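You operate a simulated robot arm through the tools that you are given. There is no shell and no other tool. Be economical: measure what you need, move in short steps, check, and stop when the job is done.

Carry out the task below with a simulated robot arm. There is one attempt and no reset: what you move stays moved.

JOB
Swap the jet nozzle for the fan nozzle, then give the sprayer pump 4 full strokes.
Fine: stand the jet nozzle in the nozzle rack; the filler cap stays tight.

The check looks at the end state, three seconds after you hand in, the way a careful person would. Anything else that was tipped, shoved, dropped, spilled or broken makes it a failure. A push-on lid holds only when it is set on centred and level and pressed home; a screw cap is set on level and turned clockwise until tight.

ROBOT AND FRAMES
A 6-joint arm with a two-finger parallel gripper, fixed in place. Base frame: the origin is at the foot of the arm, x ahead of it, y to its left, z up. Readings come in mm, degrees, newtons and seconds.
With the tool pointing down near the work surface it reaches from about 320 to 700 mm from the base axis. Its first joint turns from -166.0 to 166.0 degrees. Payload 4.1 kg.
The tool frame sits at the grasp point between the pads (the TCP): z along the fingers, y along the line on which they close. The tips reach 23 mm beyond it. Largest opening 94 mm; finger width 38, thickness 10; the body of the gripper, 54 by 96 mm, starts 39 mm behind the TCP.
Orientation is that of the tool frame in the base frame, as [roll, pitch, yaw] about the fixed x, y, z axes, in that order (R = Rz(yaw) Ry(pitch) Rx(roll)). With the fingers straight down and closing along the base's y, the tool's x points along the base's -x, its y along +y and its z along -z.

CONTROLS
- The arm moves only by the tool servo_tool. Its argument "moves" is a list of rows, each an object of numbers (a shift or turn left out is 0, a gripper value left out holds the last): "fingers": the gripper command, from -1 (shut) to 1 (fully open), values between in proportion; "x", "y", "z": the shift along the tool's x, y, z in units of 25 mm (1.0 is 25 mm); "ax", "ay", "az": the turn, a rotation vector about the tool's x, y, z in units of 4 degrees (1.0 is 4 degrees). In form: [{"fingers": .., "x": .., "y": .., "z": .., "ax": .., "ay": .., "az": ..}, ...]. A call has 1 to 12 rows; each row shifts and turns the commanded pose from where the row before left it, along the tool's axes as they then stand. A call with a number of a shift or a turn outside -1 to 1 is refused whole. Each row takes 0.2 s and may step no farther than 50 mm and 8.6 degrees from the row before; otherwise, or with a gripper value out of range, the whole call is refused. A pose out of reach is approached as far as the arm can. The call stops where the force on the tool passes 40 N (or 10 N more than at its start, if that is more) or the arm is blocked; 0.2 s more then pass. The fingers move at their own pace (about 45 mm/s each) and stop on an object; they squeeze with about 27 N. The grip force told is the motor's: it shows also when the fingers shut on nothing. Time passes only in rows, and 0.2 s behind the last, so rows that do not move let the fingers close. It gives the time, the measured TCP pose, the force on the tool (base axes), the opening and the grip force at its end, in the units of the frame above (readings bear some noise), with the torque about the TCP (base axes, N m) and any sound that the robot's microphone picked up.
- Cameras (640 x 400 px; columns grow to the right, rows downward): "scene" is fixed at [398, -499.7, 1583]; the picture's right is [0.99, 0.14, 0.00], its down [0.05, -0.33, -0.94] and it looks along [-0.13, 0.93, -0.33] (base axes); focal length 317 px, centre (320, 200). "wrist" rides on the gripper at [86, 16, -74] in the tool frame; the picture's right is [-0.18, 0.98, 0.00], its down [-0.58, -0.11, -0.81] and it looks along [-0.79, -0.15, 0.59] (tool axes); focal length 243 px, centre (320, 200). There is no depth. A picture from a camera that has moved, and an enlarged one, comes with that camera's place and axes in the base frame and with its lens.
- get_image(camera): a new picture of that camera. No time passes.
- lift_body(by): slides the trunk up (or, below 0, down) by that many mm; the arm rides with it, the base frame stays. It gives what a move gives, with no picture.
- enlarge(camera, box): a new picture of the part [left, top, right, bottom] of that camera's present view, enlarged. No time passes.
- close_job(): hands the job in; it is judged then, once.

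Go step by step. Nothing tells you positions but the pictures and the camera data: compare them with the known pose of the tool, close in by small moves and look again before you grip or let go. The budget is 120 turns and 84 pictures, counting those below and the enlarged ones. Unless the task says otherwise, let go and move clear before handing in, and close with one line.

The tools are called after "Emit:" as a command line: name --argument value ..., lists and objects as JSON in quotes. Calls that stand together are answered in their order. servo_tool: Moves the arm, as the interface text tells. Its arguments: {"type":"object","properties":{"moves":{"type":"array","items":{"type":"object","properties":{"fingers":{"type":"number"},"x":{"type":"number"},"y":{"type":"number"},"z":{"type":"number"},"ax":{"type":"number"},"ay":{"type":"number"},"az":{"type":"number"}}}}},"required":["moves"]} The other tools are called the same way: lift_body (by) slides the trunk up or down; get_image (camera) takes a picture; enlarge (camera, box) takes an enlarged picture of a part of a camera's view; close_job () hands the job in.

At the start:

```text
clock: 0.0
ee_pos: [87.3, 284.8, 1340.5]
tool_rot: [180.0, 0.0, 179.9]
force: [-0.1, -0.3, 0.1]
moment: [0.02, -0.01, 0.01]
gripper_width: 93.9
grip_force: 0.0
trunk travel left (down, up): [-525.0, 65.0]
```

scene: 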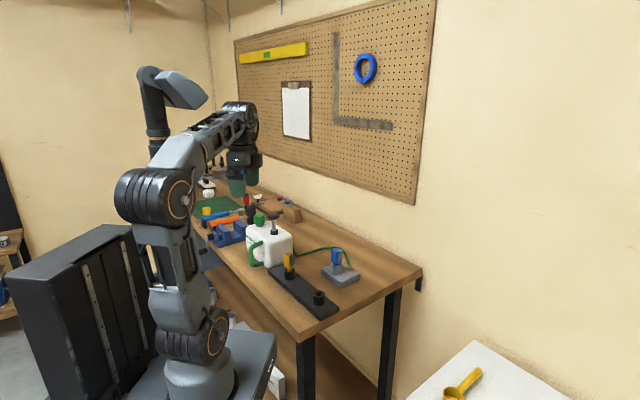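
wrist: 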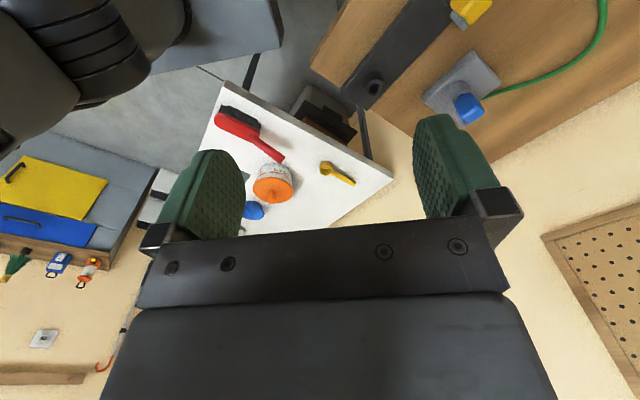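

I see a white sprayer tank with a green hose on the bench, a rack strip with a yellow nozzle, and a blue nozzle on a grey block at the hose's end. I will enlarge those areas to measure them.

Emit:
enlarge --camera "scene" --box '[230, 200, 390, 300]'

Emit:
enlarge --camera "scene" --box '[260, 235, 372, 325]'

```text
4.00 times, centred on (310, 250) of scene
camera zoom: at [398.0, -499.7, 1583.0], right [0.99, 0.14, 0.0], down [0.05, -0.33, -0.94], along [-0.13, 0.93, -0.33], focal length 1267 px, centre (360, 0)
```

zoom: 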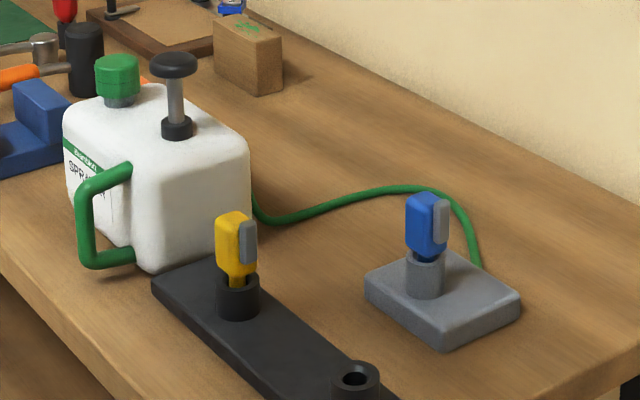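

```text
4.44 times, centred on (316, 280) of scene
camera zoom: at [398.0, -499.7, 1583.0], right [0.99, 0.14, 0.0], down [0.05, -0.33, -0.94], along [-0.13, 0.93, -0.33], focal length 1408 px, centre (338, -156)
```

zoom: 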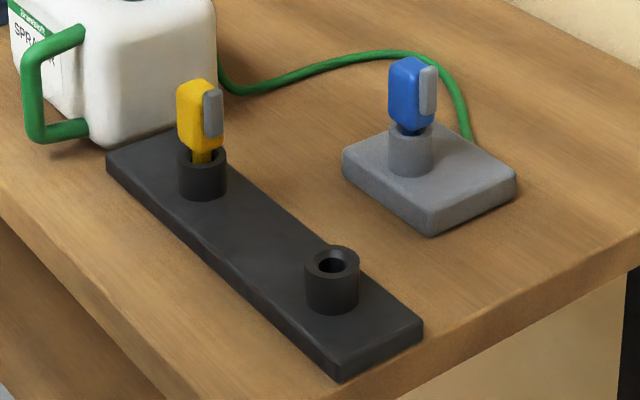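

By triangulation the blue nozzle is near (316, 527, 1000), and the bench runs along the (1,-1) direction. I'll turn the tool 45° to square up with the bench, then lower it for a closer wrist view.

Emit:
servo_tool --moves '[{"az": -1}, {"az": -1}, {"az": -1}, {"az": -1}, {"az": -1}, {"az": -1}, {"az": -1}, {"az": -1}, {"az": -1}, {"az": -1}, {"az": -1}, {"az": -0.25}]'

Emit:
servo_tool --moves '[{"z": 1}, {"z": 1}, {"z": 1}, {"z": 1}, {"z": 1}, {"z": 1}, {"z": 1}, {"z": 0.5}]'

Emit:
get_image --camera "wrist"

```text
clock: 2.6
ee_pos: [87.3, 285.5, 1339.8]
tool_rot: [-179.9, 0.0, -134.9]
force: [0.4, -0.5, 0.2]
moment: [-0.01, -0.01, -0.02]
gripper_width: 94.2
grip_force: 0.0
trunk travel left (down, up): [-525.0, 65.0]
```

```text
clock: 4.4
ee_pos: [87.2, 285.5, 1151.2]
tool_rot: [180.0, 0.0, -135.0]
force: [0.1, -0.6, -0.5]
moment: [0.0, -0.02, 0.03]
gripper_width: 94.0
grip_force: 0.1
trunk travel left (down, up): [-525.0, 65.0]
```

```text
79 pictures are left
camera wrist: at [15.9, 234.5, 1225.5], right [-0.56, 0.83, 0.0], down [0.49, 0.33, 0.81], along [0.67, 0.46, -0.59], focal length 243 px, centre (320, 200)
```

wrist: 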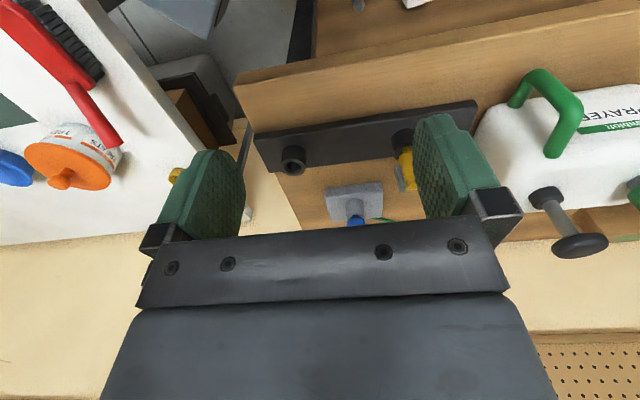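

The wrist picture is upside down, with world up pointing down the picture. I'll enlarge the region with the rack and nozzles.

Emit:
enlarge --camera "wrist" --box '[250, 100, 442, 220]'

```text
3.33 times, centred on (346, 160) of wrist
camera zoom: at [15.9, 234.5, 1225.5], right [-0.56, 0.83, 0.0], down [0.49, 0.33, 0.81], along [0.67, 0.46, -0.59], focal length 809 px, centre (233, 333)
```

zoom: 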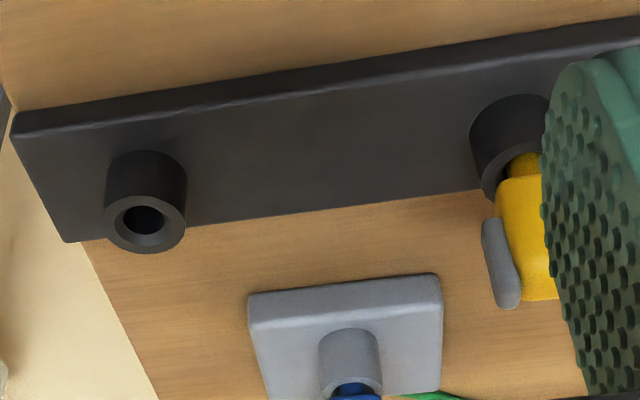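

The empty socket's rim triangulates to about (274, 361, 953). Next I'll take high-zoom views of the two nozzles and the tank.

Emit:
enlarge --camera "scene" --box '[316, 240, 364, 270]'

Emit:
enlarge --camera "scene" --box '[264, 244, 312, 284]'

```text
13.33 times, centred on (340, 255) of scene
camera zoom: at [398.0, -499.7, 1583.0], right [0.99, 0.14, 0.0], down [0.05, -0.33, -0.94], along [-0.13, 0.93, -0.33], focal length 4222 px, centre (53, -533)
```

zoom: 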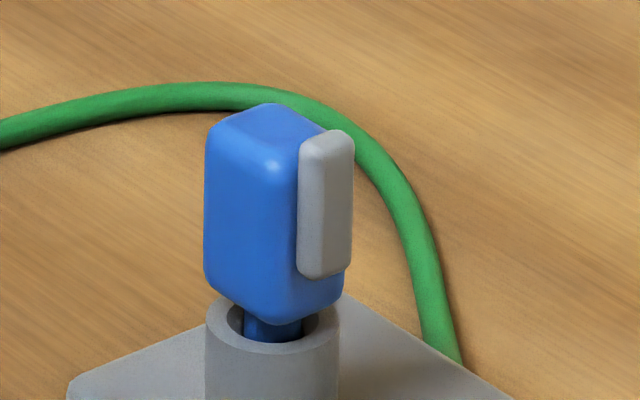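

```text
10.00 times, centred on (288, 264) of scene
camera zoom: at [398.0, -499.7, 1583.0], right [0.99, 0.14, 0.0], down [0.05, -0.33, -0.94], along [-0.13, 0.93, -0.33], focal length 3167 px, centre (640, -440)
```

zoom: 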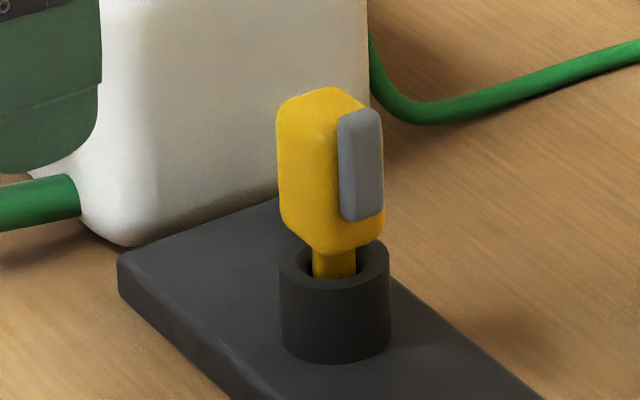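

Both nozzles are boxy bodies with a peg in a socket and a grey tab on one side. I'll move above and in front of the blue one for a close look.

Emit:
servo_tool --moves '[{"x": -0.971, "y": 0.08}, {"x": -0.971, "y": 0.08}, {"x": -0.971, "y": 0.08}, {"x": -0.971, "y": 0.08}, {"x": -0.971, "y": 0.08}, {"x": -0.971, "y": 0.08}, {"x": -0.971, "y": 0.08}, {"x": -0.971, "y": 0.08}, {"x": -0.971, "y": 0.08}, {"x": -0.971, "y": 0.08}, {"x": -0.971, "y": 0.08}]'

Emit:
get_image --camera "wrist"

Emit:
get_image --camera "scene"

```text
clock: 6.8
ee_pos: [260.1, 488.8, 1152.7]
tool_rot: [-180.0, -0.1, -135.0]
force: [0.7, -0.6, -0.4]
moment: [0.01, 0.0, 0.0]
gripper_width: 94.0
grip_force: 0.0
trunk travel left (down, up): [-525.0, 65.0]
```

```text
75 pictures are left
camera wrist: at [189.4, 439.0, 1226.3], right [-0.57, 0.82, 0.0], down [0.49, 0.34, 0.81], along [0.67, 0.45, -0.59], focal length 243 px, centre (320, 200)
```

wrist: 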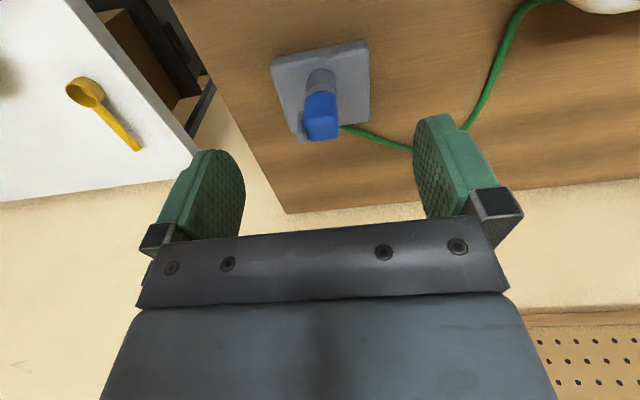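

```text
74 pictures are left
```

scene: 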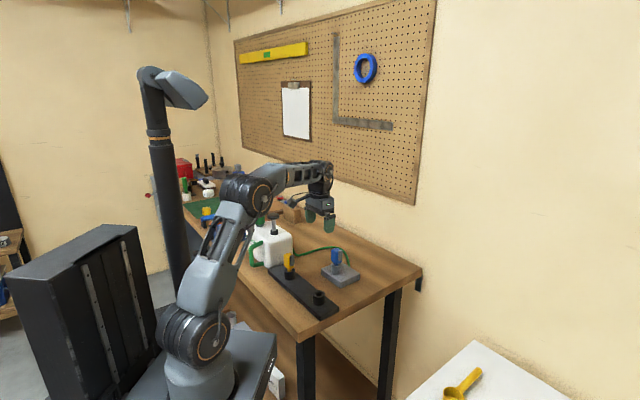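

Emit:
enlarge --camera "wrist" --box '[256, 30, 384, 150]'

```text
3.33 times, centred on (320, 90) of wrist
camera zoom: at [189.4, 439.0, 1226.3], right [-0.57, 0.82, 0.0], down [0.49, 0.34, 0.81], along [0.67, 0.45, -0.59], focal length 809 px, centre (320, 567)
```

zoom: 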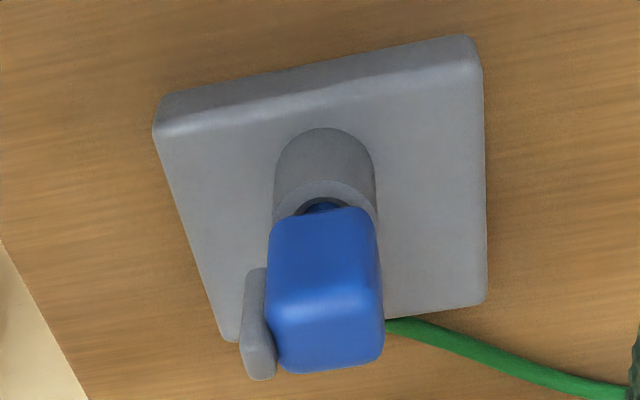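

The blue body's top centre is at about (314, 524, 1031), its body is aligned with the bench, and the socket rim is at z≈971. I'll rotate the gripper 90° so the fingers close on the plain faces and avoid the grey tab.

Emit:
servo_tool --moves '[{"az": 1}, {"az": 1}, {"az": 1}, {"az": 1}, {"az": 1}, {"az": 1}, {"az": 1}, {"az": 1}, {"az": 1}, {"az": 1}, {"az": 1}, {"az": 1}]'

Emit:
servo_tool --moves '[{"az": 1}, {"az": 1}, {"az": 1}, {"az": 1}, {"az": 1}, {"az": 1}, {"az": 1}, {"az": 1}, {"az": 1}, {"az": 1}, {"az": 0.5}]'

```text
clock: 9.4
ee_pos: [259.8, 489.3, 1152.3]
tool_rot: [179.9, 0.1, 177.0]
force: [0.5, -0.1, 0.4]
moment: [-0.02, 0.0, -0.04]
gripper_width: 93.9
grip_force: 0.0
trunk travel left (down, up): [-525.0, 65.0]
```

```text
clock: 11.8
ee_pos: [260.7, 490.0, 1152.8]
tool_rot: [-180.0, -0.1, 135.0]
force: [0.4, 0.1, -0.8]
moment: [-0.01, -0.01, -0.01]
gripper_width: 94.0
grip_force: 0.1
trunk travel left (down, up): [-525.0, 65.0]
```

Now I'll move to right above the blue nozzle and look.

Emit:
servo_tool --moves '[{"x": -0.184, "y": 0.825, "z": 0.83}, {"x": -0.184, "y": 0.825, "z": 0.83}, {"x": -0.184, "y": 0.825, "z": 0.83}]'

Emit:
get_image --camera "wrist"

Emit:
enlarge --camera "scene" --box '[280, 200, 376, 280]'

```text
clock: 12.6
ee_pos: [314.8, 524.3, 1089.4]
tool_rot: [179.9, -0.1, 135.0]
force: [-0.3, 0.2, 0.0]
moment: [-0.03, -0.02, 0.0]
gripper_width: 94.1
grip_force: 0.0
trunk travel left (down, up): [-525.0, 65.0]
```

```text
72 pictures are left
camera wrist: at [266.8, 595.8, 1162.5], right [0.83, 0.56, 0.0], down [0.33, -0.49, 0.81], along [0.46, -0.67, -0.59], focal length 243 px, centre (320, 200)
```

wrist: 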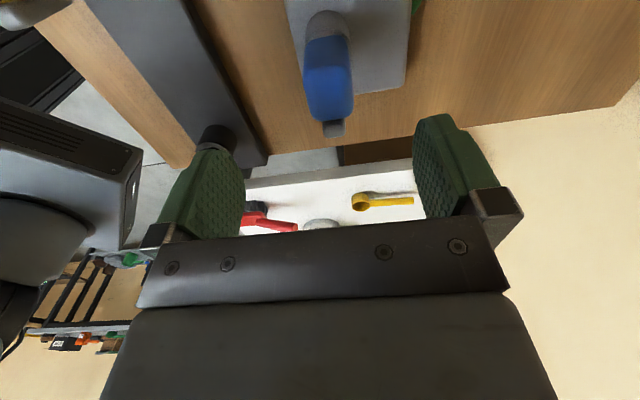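

```text
5.00 times, centred on (328, 240) of scene
camera zoom: at [398.0, -499.7, 1583.0], right [0.99, 0.14, 0.0], down [0.05, -0.33, -0.94], along [-0.13, 0.93, -0.33], focal length 1583 px, centre (280, 0)
```

zoom: 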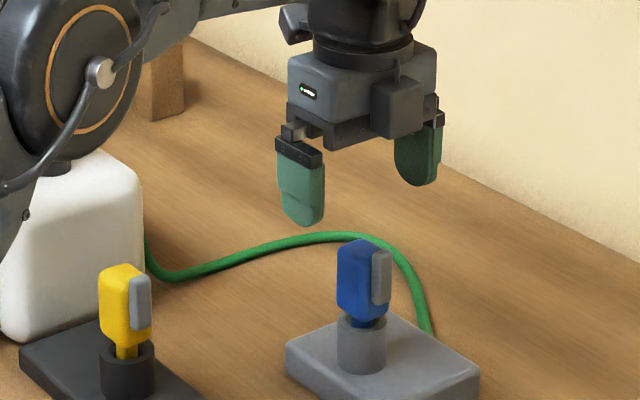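

Emit:
enlarge --camera "wrist" --box '[264, 0, 424, 150]'

```text
2.67 times, centred on (344, 75) of wrist
camera zoom: at [266.8, 595.8, 1162.5], right [0.83, 0.56, 0.0], down [0.33, -0.49, 0.81], along [0.46, -0.67, -0.59], focal length 647 px, centre (256, 533)
```

zoom: 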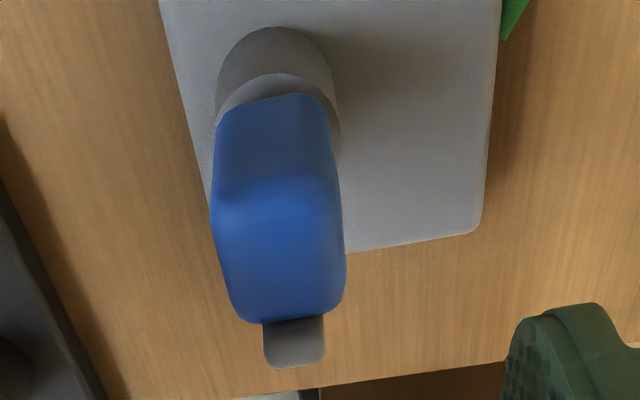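

The body looks about 30 × 25 mm and is centred near (315, 528). I'll descend with the fingers straddling its top and check the centring.

Emit:
servo_tool --moves '[{"z": 0.7, "x": 0.04, "y": 0.04}, {"z": 0.7, "x": 0.04, "y": 0.04}, {"z": 0.7, "x": 0.03, "y": 0.03}]'

Emit:
get_image --camera "wrist"

Emit:
enlarge --camera "scene" --box '[300, 220, 380, 280]'

```text
clock: 13.4
ee_pos: [315.4, 526.9, 1037.3]
tool_rot: [-180.0, 0.0, 135.1]
force: [0.7, 0.4, -0.2]
moment: [0.05, -0.01, -0.02]
gripper_width: 93.8
grip_force: 0.1
trunk travel left (down, up): [-525.0, 65.0]
```

```text
69 pictures are left
camera wrist: at [266.1, 598.9, 1110.2], right [0.83, 0.56, 0.0], down [0.33, -0.49, 0.81], along [0.46, -0.67, -0.59], focal length 243 px, centre (320, 200)
```

wrist: 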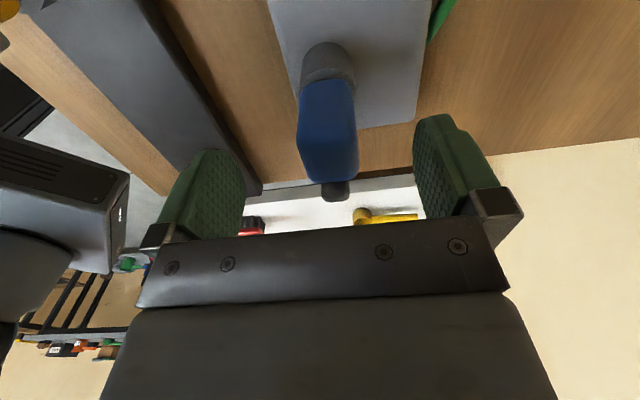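

```text
6.67 times, centred on (340, 250) of scene
camera zoom: at [398.0, -499.7, 1583.0], right [0.99, 0.14, 0.0], down [0.05, -0.33, -0.94], along [-0.13, 0.93, -0.33], focal length 2111 px, centre (187, -133)
```

zoom: 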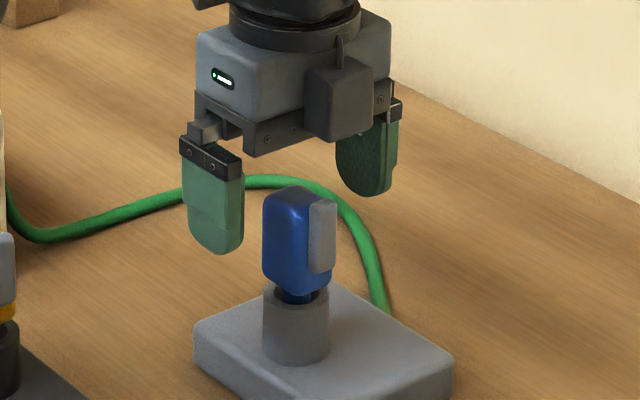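

Emit:
enlarge --camera "wrist" --box '[240, 30, 432, 220]'

```text
2.11 times, centred on (336, 125) of wrist
camera zoom: at [266.1, 598.9, 1110.2], right [0.83, 0.56, 0.0], down [0.33, -0.49, 0.81], along [0.46, -0.67, -0.59], focal length 511 px, centre (286, 358)
```

zoom: 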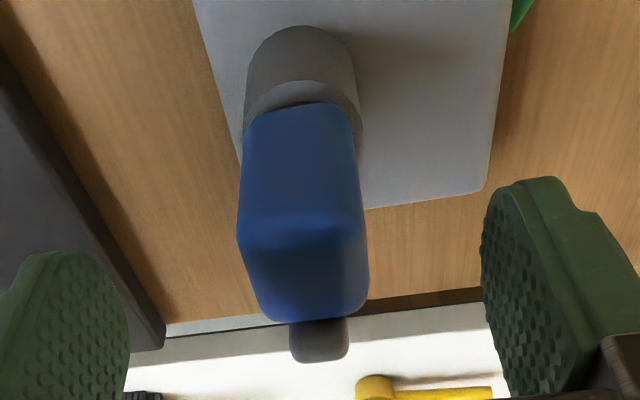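

The body centre refines to about (316, 533) with its top at z≈1028. I'll shift about 4 mm in both tool axes, descend to z≈1010, and check.

Emit:
servo_tool --moves '[{"z": 0.4, "x": 0.16, "y": 0.19}, {"z": 0.7}, {"fingers": 0.2}, {}]'

Emit:
get_image --camera "wrist"

Emit:
enlarge --camera "scene" --box '[310, 230, 366, 280]'

```text
clock: 14.4
ee_pos: [315.2, 534.1, 1010.1]
tool_rot: [179.9, -0.1, 135.1]
force: [0.6, 0.1, 0.9]
moment: [-0.01, 0.02, 0.02]
gripper_width: 56.3
grip_force: 0.3
trunk travel left (down, up): [-525.0, 65.0]
```

```text
66 pictures are left
camera wrist: at [266.6, 605.9, 1083.4], right [0.83, 0.56, 0.0], down [0.33, -0.49, 0.81], along [0.46, -0.67, -0.59], focal length 243 px, centre (320, 200)
```

wrist: 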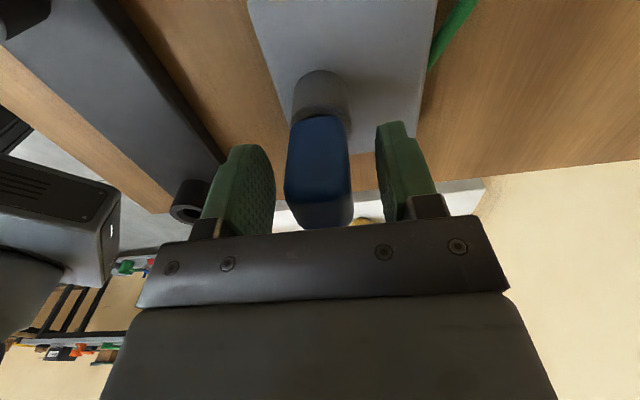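

```text
8.00 times, centred on (338, 255) of scene
camera zoom: at [398.0, -499.7, 1583.0], right [0.99, 0.14, 0.0], down [0.05, -0.33, -0.94], along [-0.13, 0.93, -0.33], focal length 2534 px, centre (176, -240)
```

zoom: 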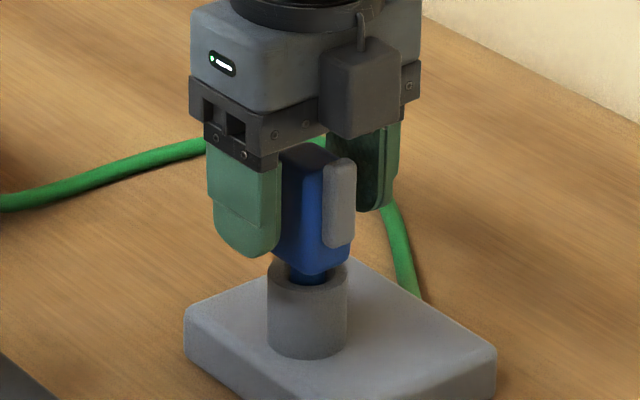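

The body sits between the pads and looks nearly centred. I'll close the grip.

Emit:
servo_tool --moves '[{"fingers": -0.2}, {"fingers": -0.5}, {"fingers": -1}, {"fingers": -1}, {"fingers": -1}]'

Emit:
enlarge --camera "scene" --box '[310, 230, 366, 280]'

```text
clock: 15.6
ee_pos: [315.3, 534.2, 1009.4]
tool_rot: [180.0, 0.1, 135.0]
force: [-0.5, 0.0, -1.0]
moment: [0.05, 0.04, -0.01]
gripper_width: 29.7
grip_force: 27.0
trunk travel left (down, up): [-525.0, 65.0]
```

```text
8.00 times, centred on (338, 255) of scene
camera zoom: at [398.0, -499.7, 1583.0], right [0.99, 0.14, 0.0], down [0.05, -0.33, -0.94], along [-0.13, 0.93, -0.33], focal length 2534 px, centre (176, -240)
```

zoom: 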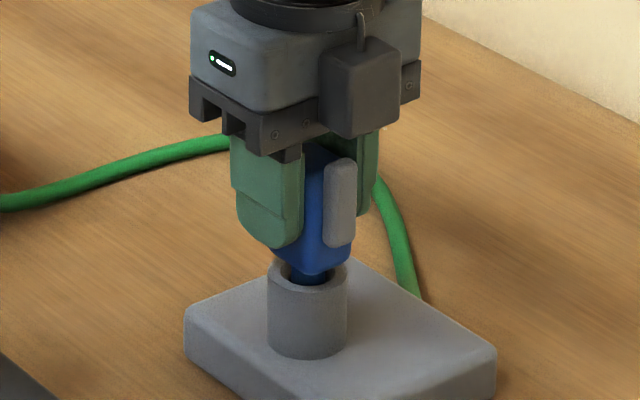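

It is gripped at 29.7 mm with no side force. I'll pull up gently.

Emit:
servo_tool --moves '[{"z": -0.1}, {"z": -0.1}, {"z": -0.1}, {"z": -0.1}]'

Emit:
enlarge --camera "scene" --box '[310, 230, 366, 280]'

```text
clock: 16.6
ee_pos: [315.1, 533.6, 1021.0]
tool_rot: [180.0, 0.0, 135.0]
force: [0.4, 0.5, -0.7]
moment: [0.02, 0.0, 0.0]
gripper_width: 29.5
grip_force: 27.2
trunk travel left (down, up): [-525.0, 65.0]
```

```text
8.00 times, centred on (338, 255) of scene
camera zoom: at [398.0, -499.7, 1583.0], right [0.99, 0.14, 0.0], down [0.05, -0.33, -0.94], along [-0.13, 0.93, -0.33], focal length 2534 px, centre (176, -240)
```

zoom: 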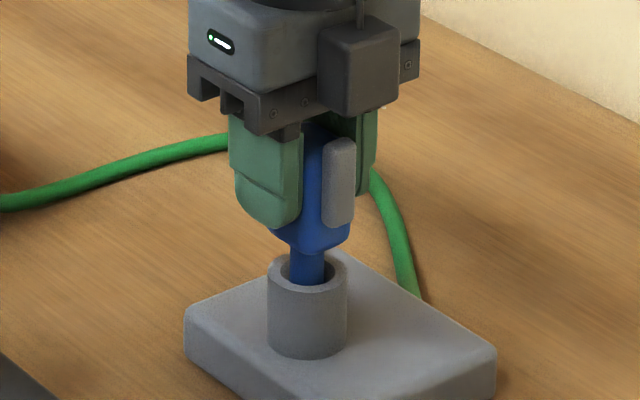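

It slides out freely. I'll lift it clear and look at the peg's length.

Emit:
servo_tool --moves '[{"z": -0.6}, {"z": -0.6}, {"z": -0.6}, {"z": -0.6}, {"z": -0.6}]'

Emit:
enlarge --camera "scene" --box '[300, 220, 372, 280]'

Emit:
enlarge --camera "wrist" --box '[220, 0, 420, 240]'

```text
clock: 17.8
ee_pos: [314.1, 532.2, 1094.8]
tool_rot: [180.0, 0.0, 135.0]
force: [-0.5, 0.7, -0.1]
moment: [-0.01, -0.04, 0.0]
gripper_width: 29.4
grip_force: 26.7
trunk travel left (down, up): [-525.0, 65.0]
```

```text
6.67 times, centred on (336, 250) of scene
camera zoom: at [398.0, -499.7, 1583.0], right [0.99, 0.14, 0.0], down [0.05, -0.33, -0.94], along [-0.13, 0.93, -0.33], focal length 2111 px, centre (213, -133)
```

zoom: 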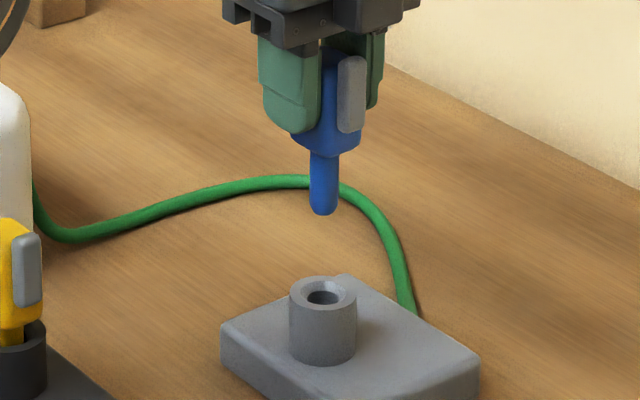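

```text
1.67 times, centred on (320, 120) of wrist
camera zoom: at [265.8, 605.3, 1168.4], right [0.83, 0.56, 0.0], down [0.33, -0.49, 0.81], along [0.46, -0.67, -0.59], focal length 404 px, centre (320, 333)
```

zoom: 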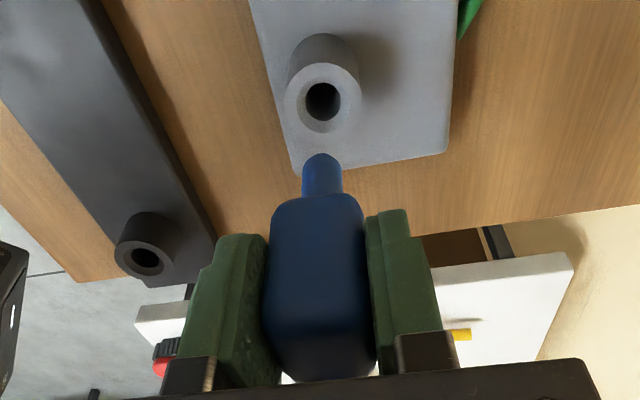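

The nozzle is out: the peg tip is about 74 mm below the TCP and the coupling rim is at (316, 534, 967). Next I'll carry it over the empty rack socket near (276, 361).

Emit:
servo_tool --moves '[{"x": -0.536, "y": -0.843}, {"x": -0.536, "y": -0.843}, {"x": -0.536, "y": -0.843}, {"x": -0.536, "y": -0.843}, {"x": -0.536, "y": -0.843}, {"x": -0.536, "y": -0.843}, {"x": -0.536, "y": -0.843}, {"z": 0.8}, {}]'

Emit:
enlarge --camera "scene" --box '[280, 240, 360, 320]'

Emit:
enlarge --camera "wrist" --box '[220, 0, 420, 240]'

```text
clock: 19.8
ee_pos: [276.9, 362.9, 1074.5]
tool_rot: [-180.0, 0.0, 135.0]
force: [0.2, 0.5, -1.1]
moment: [-0.01, 0.01, -0.03]
gripper_width: 29.9
grip_force: 27.1
trunk travel left (down, up): [-525.0, 65.0]
```

```text
5.00 times, centred on (320, 280) of scene
camera zoom: at [398.0, -499.7, 1583.0], right [0.99, 0.14, 0.0], down [0.05, -0.33, -0.94], along [-0.13, 0.93, -0.33], focal length 1583 px, centre (320, -200)
```

zoom: 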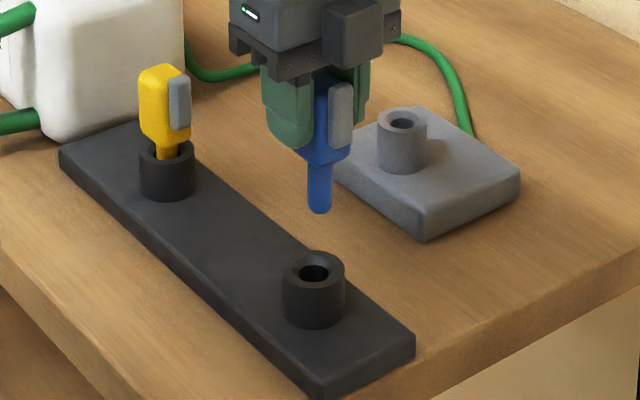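

```text
1.67 times, centred on (320, 120) of wrist
camera zoom: at [228.3, 435.4, 1148.7], right [0.83, 0.56, 0.0], down [0.33, -0.49, 0.81], along [0.46, -0.67, -0.59], focal length 404 px, centre (320, 333)
```

zoom: 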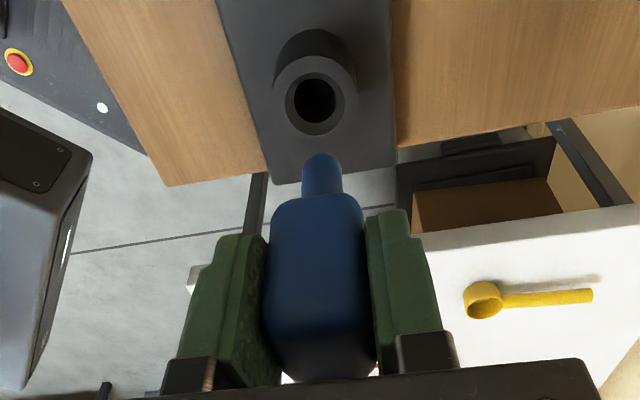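

The socket centre works out to about (273, 365). I'll shift and descend until the tip is just above the rim, then look.

Emit:
servo_tool --moves '[{"x": 0.17, "y": -0.05, "z": 0.5}, {"z": 0.5}, {"z": 0.5}, {}]'

Emit:
enlarge --camera "scene" --box '[296, 265, 344, 305]'

Emit:
enlarge --camera "wrist" --box '[260, 0, 380, 120]'

```text
clock: 20.8
ee_pos: [273.8, 364.7, 1037.9]
tool_rot: [180.0, 0.0, 135.0]
force: [-0.5, -0.2, -0.5]
moment: [-0.01, 0.01, 0.0]
gripper_width: 29.5
grip_force: 27.1
trunk travel left (down, up): [-525.0, 65.0]
```

```text
10.00 times, centred on (320, 285) of scene
camera zoom: at [398.0, -499.7, 1583.0], right [0.99, 0.14, 0.0], down [0.05, -0.33, -0.94], along [-0.13, 0.93, -0.33], focal length 3167 px, centre (320, -650)
```

zoom: 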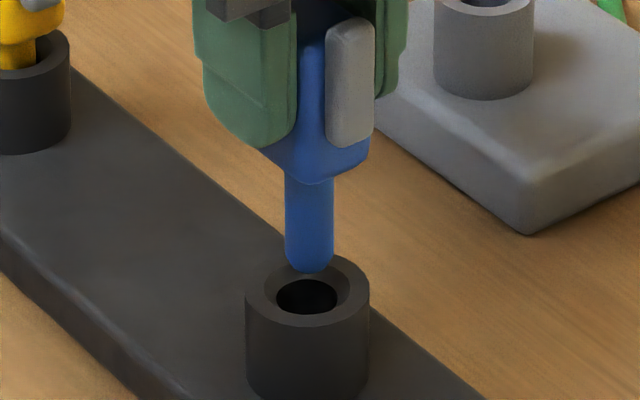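

```text
3.33 times, centred on (320, 60) of wrist
camera zoom: at [224.6, 437.0, 1111.5], right [0.83, 0.56, 0.0], down [0.33, -0.49, 0.81], along [0.46, -0.67, -0.59], focal length 809 px, centre (320, 667)
```

zoom: 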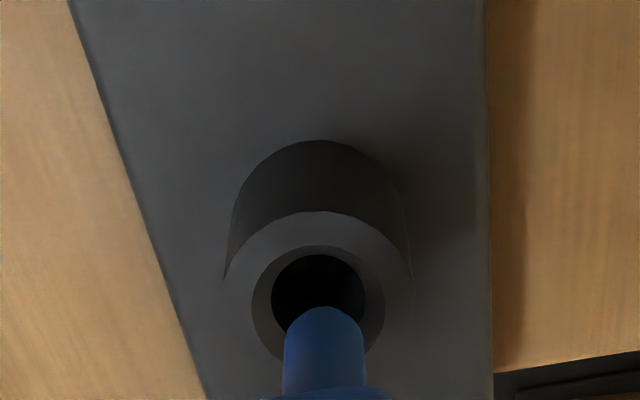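

The peg is aligned within about 1 mm of the bore. I'll apply a small correction and lower it slowly, watching the force.

Emit:
servo_tool --moves '[{"x": 0.02, "y": -0.03, "z": 0.25}, {"z": 0.25}, {"z": 0.2}, {"z": 0.2}, {"z": 0.2}]'

Emit:
enlarge --camera "scene" --box '[296, 265, 344, 305]'

```text
clock: 22.0
ee_pos: [271.6, 363.3, 1010.0]
tool_rot: [-179.9, -0.1, 135.0]
force: [-0.3, 0.8, -0.7]
moment: [-0.01, 0.04, -0.02]
gripper_width: 29.3
grip_force: 27.0
trunk travel left (down, up): [-525.0, 65.0]
```

```text
10.00 times, centred on (320, 285) of scene
camera zoom: at [398.0, -499.7, 1583.0], right [0.99, 0.14, 0.0], down [0.05, -0.33, -0.94], along [-0.13, 0.93, -0.33], focal length 3167 px, centre (320, -650)
```

zoom: 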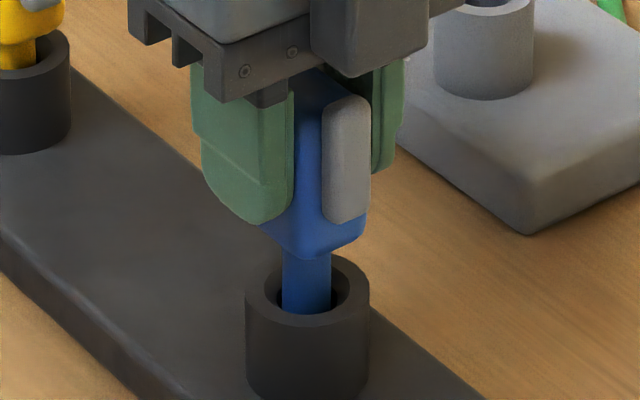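

The peg is inside the bore without force. I'll continue down until it seats.

Emit:
servo_tool --moves '[{"z": 0.16}, {"z": 0.16}, {"z": 0.12}, {"z": 0.12}, {"z": 0.08}, {"z": 0.08}]'

Emit:
enlarge --camera "scene" --box '[280, 250, 344, 305]'

```text
clock: 23.4
ee_pos: [271.2, 364.6, 993.4]
tool_rot: [179.7, 0.0, 135.1]
force: [0.7, 0.4, 22.0]
moment: [-0.03, -0.07, -0.03]
gripper_width: 29.4
grip_force: 26.5
trunk travel left (down, up): [-525.0, 65.0]
```

```text
7.27 times, centred on (312, 278) of scene
camera zoom: at [398.0, -499.7, 1583.0], right [0.99, 0.14, 0.0], down [0.05, -0.33, -0.94], along [-0.13, 0.93, -0.33], focal length 2303 px, centre (378, -364)
```

zoom: 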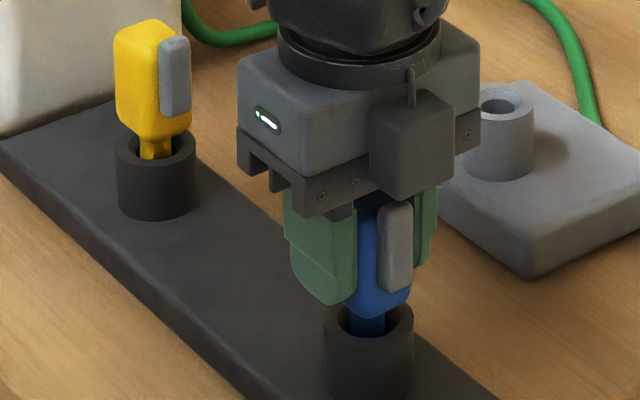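

It seated at z≈993 with 22 N. I'll relieve the load, open the fingers and rise.

Emit:
servo_tool --moves '[{"z": -0.05}, {"fingers": -0.1}, {"fingers": 0.3}, {"fingers": 0.5}, {}]'

Emit:
servo_tool --moves '[{"z": -0.8}, {"z": -0.8}, {"z": -0.8}, {"z": -0.8}]'

Emit:
enlarge --camera "scene" --box '[264, 230, 360, 310]'

Emit:
get_image --camera "wrist"

```text
clock: 24.6
ee_pos: [272.4, 364.8, 993.3]
tool_rot: [180.0, 0.0, 135.1]
force: [0.2, -0.1, -0.6]
moment: [0.01, -0.04, -0.02]
gripper_width: 70.5
grip_force: 0.1
trunk travel left (down, up): [-525.0, 65.0]
```

```text
clock: 25.6
ee_pos: [272.0, 364.9, 1073.9]
tool_rot: [-179.9, 0.0, 135.0]
force: [-0.6, 0.3, 0.4]
moment: [0.0, 0.03, 0.0]
gripper_width: 70.7
grip_force: 0.1
trunk travel left (down, up): [-525.0, 65.0]
```

```text
5.00 times, centred on (312, 270) of scene
camera zoom: at [398.0, -499.7, 1583.0], right [0.99, 0.14, 0.0], down [0.05, -0.33, -0.94], along [-0.13, 0.93, -0.33], focal length 1583 px, centre (360, -150)
```

zoom: 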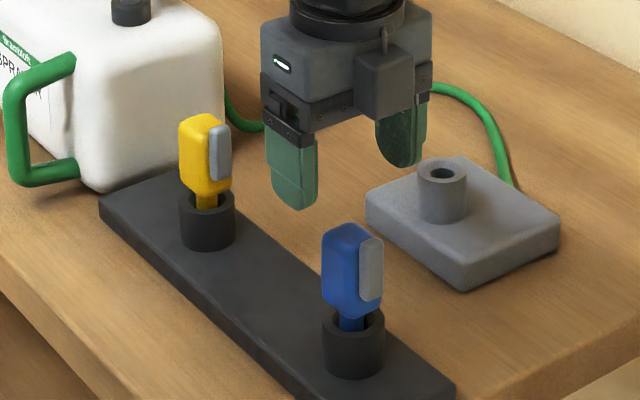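

```text
53 pictures are left
camera wrist: at [222.9, 436.4, 1147.3], right [0.83, 0.56, 0.0], down [0.33, -0.49, 0.81], along [0.46, -0.67, -0.59], focal length 243 px, centre (320, 200)
```

wrist: 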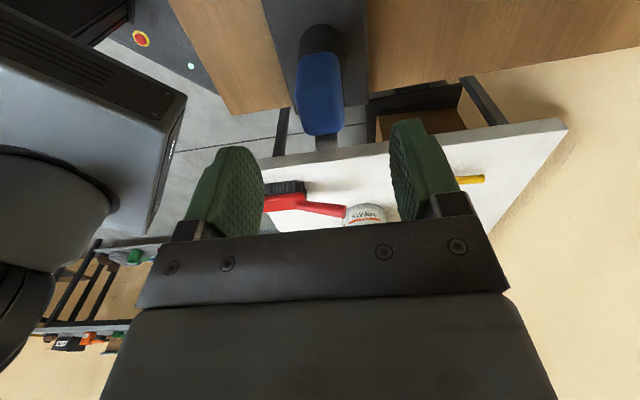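

The jet nozzle stands in the rack. The fan nozzle should be 180 mm along the rack at about (145, 492), close to the tank. I'll turn the gripper 180° so the camera side points away from the tank.

Emit:
servo_tool --moves '[{"az": -1, "z": -0.1}, {"az": -1, "z": -0.1}, {"az": -1, "z": -0.1}, {"az": -1, "z": -0.1}, {"az": -1, "z": -0.1}, {"az": -1, "z": -0.1}, {"az": -1, "z": -0.1}, {"az": -1, "z": -0.1}, {"az": -1, "z": -0.1}, {"az": -1, "z": -0.1}, {"az": -1, "z": -0.1}, {"az": -1, "z": -0.1}]'

Emit:
servo_tool --moves '[{"az": -1}, {"az": -1}, {"az": -1}, {"az": -1}, {"az": -1}, {"az": -1}, {"az": -1}, {"az": -1}, {"az": -1}, {"az": -1}, {"az": -1}, {"az": -1}]'

Emit:
servo_tool --moves '[{"az": -1}, {"az": -1}, {"az": -1}, {"az": -1}, {"az": -1}, {"az": -1}, {"az": -1}, {"az": -1}, {"az": -1}, {"az": -1}, {"az": -1}, {"az": -1}]'

Emit:
servo_tool --moves '[{"az": -1}, {"az": -1}, {"az": -1}, {"az": -1}, {"az": -1}, {"az": -1}, {"az": -1}, {"az": -1}, {"az": -1}]'

```text
clock: 28.2
ee_pos: [272.6, 363.1, 1104.6]
tool_rot: [-180.0, 0.0, -176.9]
force: [-0.1, -0.2, -0.5]
moment: [-0.05, 0.01, 0.0]
gripper_width: 70.6
grip_force: 0.0
trunk travel left (down, up): [-525.0, 65.0]
```

```text
clock: 30.8
ee_pos: [271.4, 365.1, 1103.9]
tool_rot: [179.9, 0.0, -128.9]
force: [-1.3, 0.2, -0.8]
moment: [0.02, 0.0, -0.03]
gripper_width: 70.4
grip_force: 0.0
trunk travel left (down, up): [-525.0, 65.0]
```

```text
clock: 33.4
ee_pos: [272.4, 364.2, 1103.7]
tool_rot: [-180.0, 0.1, -80.8]
force: [0.4, 0.0, 0.7]
moment: [0.0, 0.01, 0.0]
gripper_width: 70.4
grip_force: 0.1
trunk travel left (down, up): [-525.0, 65.0]
```

```text
clock: 35.4
ee_pos: [272.8, 365.6, 1102.3]
tool_rot: [-179.9, 0.0, -44.9]
force: [0.4, 0.9, -0.3]
moment: [0.0, -0.06, -0.01]
gripper_width: 70.4
grip_force: 0.0
trunk travel left (down, up): [-525.0, 65.0]
```

Now I'll slide 180 mm along the rack to above the fan nozzle.

Emit:
servo_tool --moves '[{"x": -0.9}, {"x": -0.9}, {"x": -0.9}, {"x": -0.9}, {"x": -0.9}, {"x": -0.9}, {"x": -0.9}, {"x": -0.9}, {}]'

Emit:
enlarge --camera "wrist" --box '[220, 0, 420, 240]'

Emit:
enlarge --camera "scene" --box '[240, 200, 336, 280]'

```text
clock: 37.4
ee_pos: [144.0, 492.7, 1103.9]
tool_rot: [180.0, 0.1, -45.0]
force: [-0.1, -0.1, -0.7]
moment: [-0.01, 0.01, -0.01]
gripper_width: 70.6
grip_force: 0.0
trunk travel left (down, up): [-525.0, 65.0]
```

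```text
1.67 times, centred on (320, 120) of wrist
camera zoom: at [194.8, 419.0, 1177.0], right [-0.83, -0.56, 0.0], down [-0.33, 0.49, 0.81], along [-0.46, 0.67, -0.59], focal length 404 px, centre (320, 333)
```

zoom: 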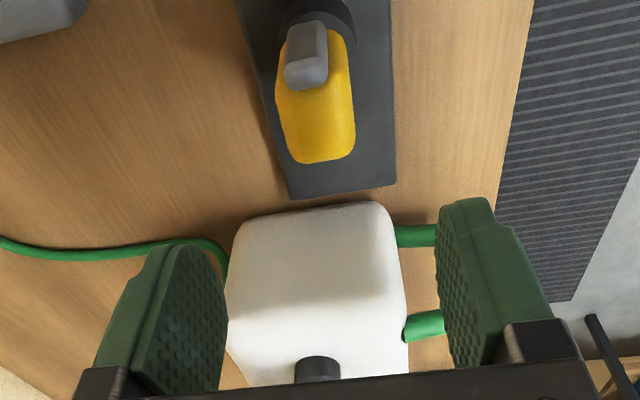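

```text
5.00 times, centred on (288, 240) of scene
camera zoom: at [398.0, -499.7, 1583.0], right [0.99, 0.14, 0.0], down [0.05, -0.33, -0.94], along [-0.13, 0.93, -0.33], focal length 1583 px, centre (480, 0)
```

zoom: 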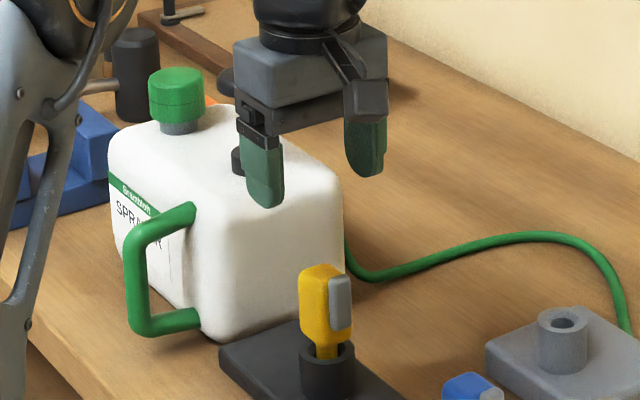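

The fan nozzle is directly below, laterally centred and maybe 5 mm nearer the camera. I'll descend to straddle its top.

Emit:
servo_tool --moves '[{"fingers": 0.5, "x": 0.15, "z": 0.8}, {"z": 0.8}, {"z": 0.8}, {"z": 0.5}, {}]'

Emit:
enlarge --camera "wrist" --box '[220, 20, 420, 240]'

Emit:
enlarge --camera "scene" --box '[256, 230, 320, 285]'

```text
clock: 38.6
ee_pos: [145.9, 488.7, 1029.7]
tool_rot: [-179.9, 0.0, -45.0]
force: [-0.3, -0.6, -0.5]
moment: [0.01, 0.0, 0.04]
gripper_width: 70.3
grip_force: 0.1
trunk travel left (down, up): [-525.0, 65.0]
```

```text
1.82 times, centred on (320, 130) of wrist
camera zoom: at [197.2, 415.9, 1103.8], right [-0.83, -0.56, 0.0], down [-0.33, 0.49, 0.81], along [-0.46, 0.67, -0.59], focal length 441 px, centre (320, 327)
```

zoom: 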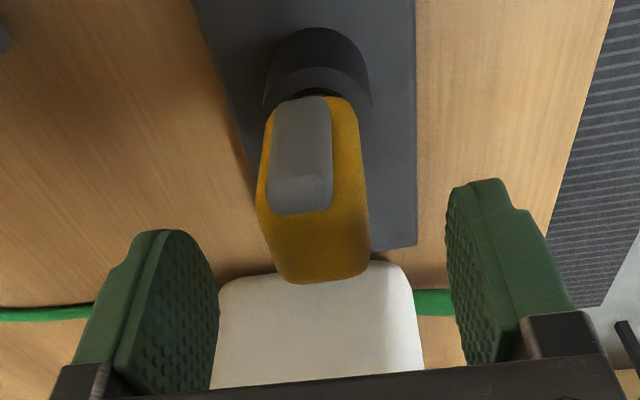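

```text
7.27 times, centred on (288, 258) of scene
camera zoom: at [398.0, -499.7, 1583.0], right [0.99, 0.14, 0.0], down [0.05, -0.33, -0.94], along [-0.13, 0.93, -0.33], focal length 2303 px, centre (553, -218)
```

zoom: 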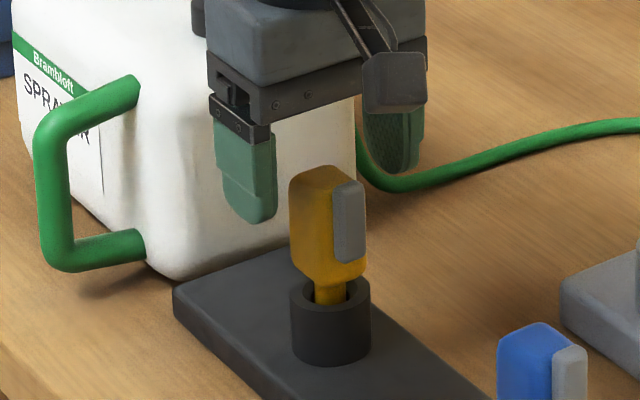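

Emit:
servo_tool --moves '[{"x": 0.16, "y": -0.04, "z": 0.3}, {"z": 0.6}, {"z": 0.55, "fingers": 0.2}, {}]'

Emit:
get_image --camera "wrist"

Emit:
enlarge --camera "scene" --box '[256, 230, 320, 285]'

```text
clock: 39.6
ee_pos: [149.5, 487.2, 994.7]
tool_rot: [-179.9, 0.1, -45.1]
force: [-0.9, 0.0, -0.4]
moment: [0.0, 0.02, -0.02]
gripper_width: 56.4
grip_force: 0.1
trunk travel left (down, up): [-525.0, 65.0]
```

```text
48 pictures are left
camera wrist: at [201.4, 413.4, 1067.7], right [-0.83, -0.56, 0.0], down [-0.33, 0.49, 0.81], along [-0.46, 0.67, -0.59], focal length 243 px, centre (320, 200)
```

wrist: 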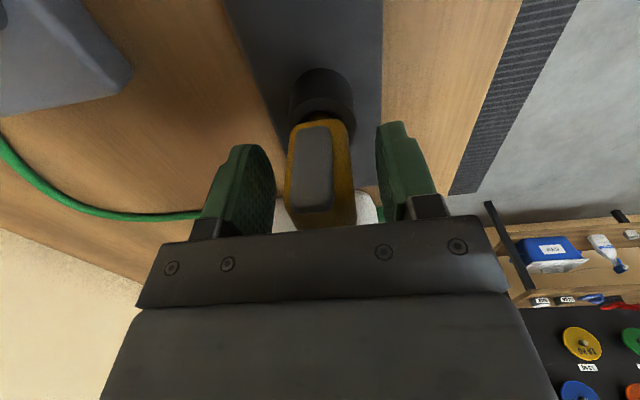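

```text
7.27 times, centred on (288, 258) of scene
camera zoom: at [398.0, -499.7, 1583.0], right [0.99, 0.14, 0.0], down [0.05, -0.33, -0.94], along [-0.13, 0.93, -0.33], focal length 2303 px, centre (553, -218)
```

zoom: 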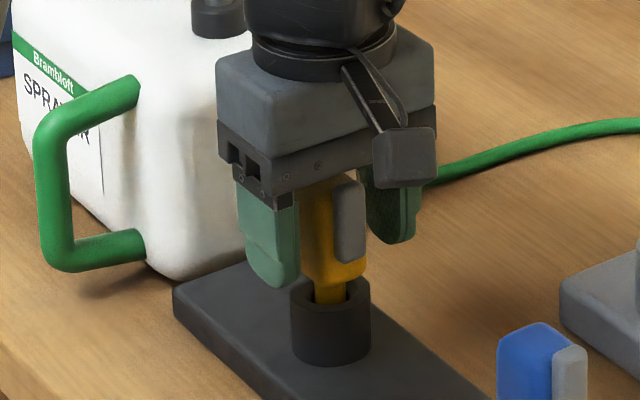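

The nozzle is flanked evenly, so I'll close on it.

Emit:
servo_tool --moves '[{"fingers": -0.2}, {"fingers": -0.5}, {"fingers": -1}, {"fingers": -1}, {"fingers": -1}]'

Emit:
servo_tool --moves '[{"z": -0.3}, {"z": -0.6}, {"z": -0.8}, {"z": -0.8}, {"z": -0.8}, {"z": -0.8}, {}]'

Emit:
enlarge --camera "scene" --box '[256, 220, 336, 285]'

Emit:
get_image --camera "wrist"

```text
clock: 40.8
ee_pos: [150.3, 487.1, 995.0]
tool_rot: [180.0, 0.0, -45.1]
force: [0.4, -0.3, 0.1]
moment: [0.0, 0.04, -0.03]
gripper_width: 29.6
grip_force: 26.6
trunk travel left (down, up): [-525.0, 65.0]
```

```text
clock: 42.4
ee_pos: [151.8, 486.3, 1098.5]
tool_rot: [-179.9, 0.0, -45.0]
force: [-0.1, -0.1, -0.6]
moment: [0.01, 0.08, 0.0]
gripper_width: 29.4
grip_force: 26.6
trunk travel left (down, up): [-525.0, 65.0]
```

```text
6.15 times, centred on (296, 252) of scene
camera zoom: at [398.0, -499.7, 1583.0], right [0.99, 0.14, 0.0], down [0.05, -0.33, -0.94], along [-0.13, 0.93, -0.33], focal length 1949 px, centre (468, -123)
```

zoom: 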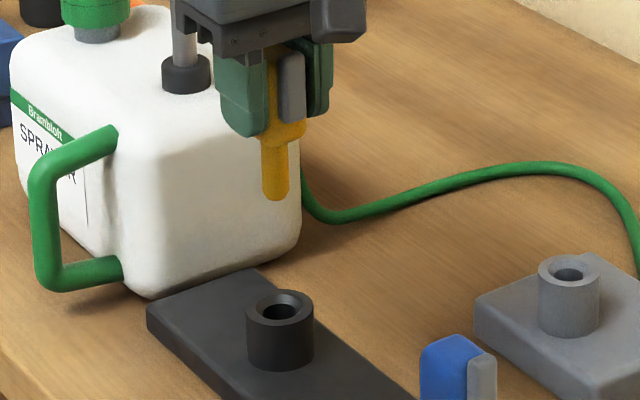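

```text
45 pictures are left
camera wrist: at [201.4, 413.9, 1171.3], right [-0.83, -0.56, 0.0], down [-0.33, 0.49, 0.81], along [-0.46, 0.67, -0.59], focal length 243 px, centre (320, 200)
```

wrist: 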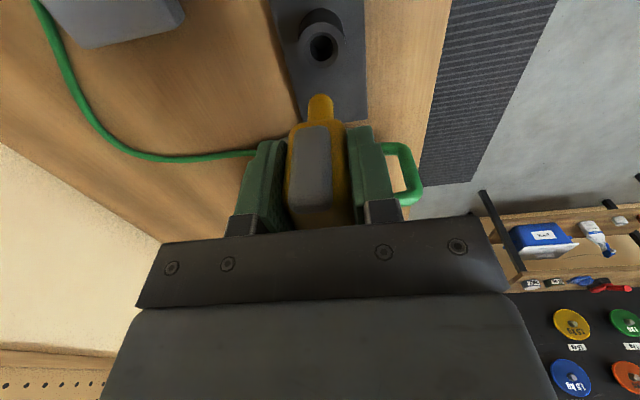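

The fan nozzle is out with a good grip. I'll carry it over the coupling.

Emit:
servo_tool --moves '[{"x": 0.469, "y": -0.854}, {"x": 0.469, "y": -0.854}, {"x": 0.469, "y": -0.854}, {"x": 0.469, "y": -0.854}, {"x": 0.469, "y": -0.854}, {"x": 0.469, "y": -0.854}, {"x": 0.469, "y": -0.854}, {"z": 0.8}, {}]'

Emit:
enlarge --camera "scene" --box '[300, 230, 372, 290]'

Emit:
enlarge --camera "wrist" --box '[240, 0, 400, 140]'

```text
clock: 44.4
ee_pos: [315.0, 534.4, 1077.1]
tool_rot: [-179.9, 0.1, -45.0]
force: [-0.4, -0.4, -1.0]
moment: [-0.03, 0.0, -0.03]
gripper_width: 29.5
grip_force: 27.1
trunk travel left (down, up): [-525.0, 65.0]
```

```text
6.67 times, centred on (336, 260) of scene
camera zoom: at [398.0, -499.7, 1583.0], right [0.99, 0.14, 0.0], down [0.05, -0.33, -0.94], along [-0.13, 0.93, -0.33], focal length 2111 px, centre (213, -200)
```

zoom: 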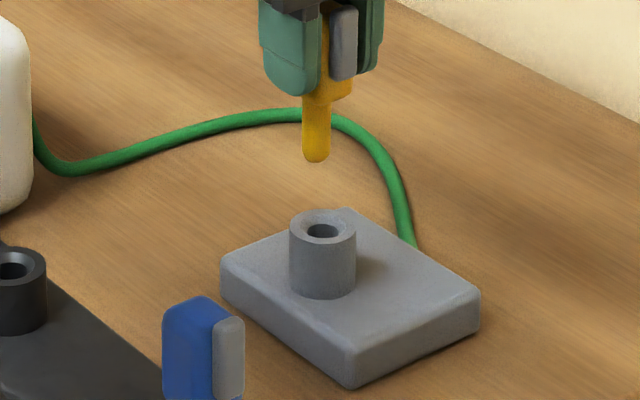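

```text
2.86 times, centred on (320, 70) of wrist
camera zoom: at [365.6, 461.5, 1150.5], right [-0.83, -0.56, 0.0], down [-0.33, 0.49, 0.81], along [-0.46, 0.67, -0.59], focal length 693 px, centre (320, 571)
```

zoom: 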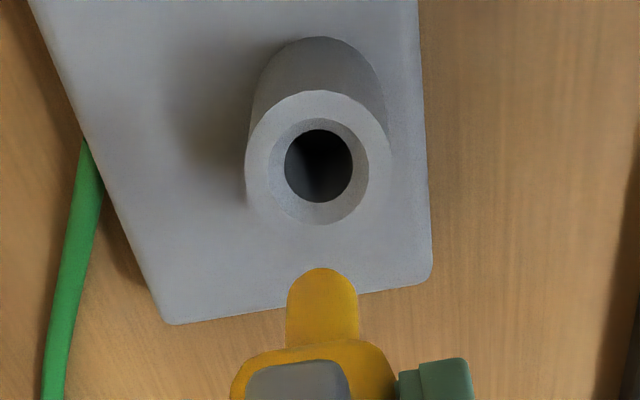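

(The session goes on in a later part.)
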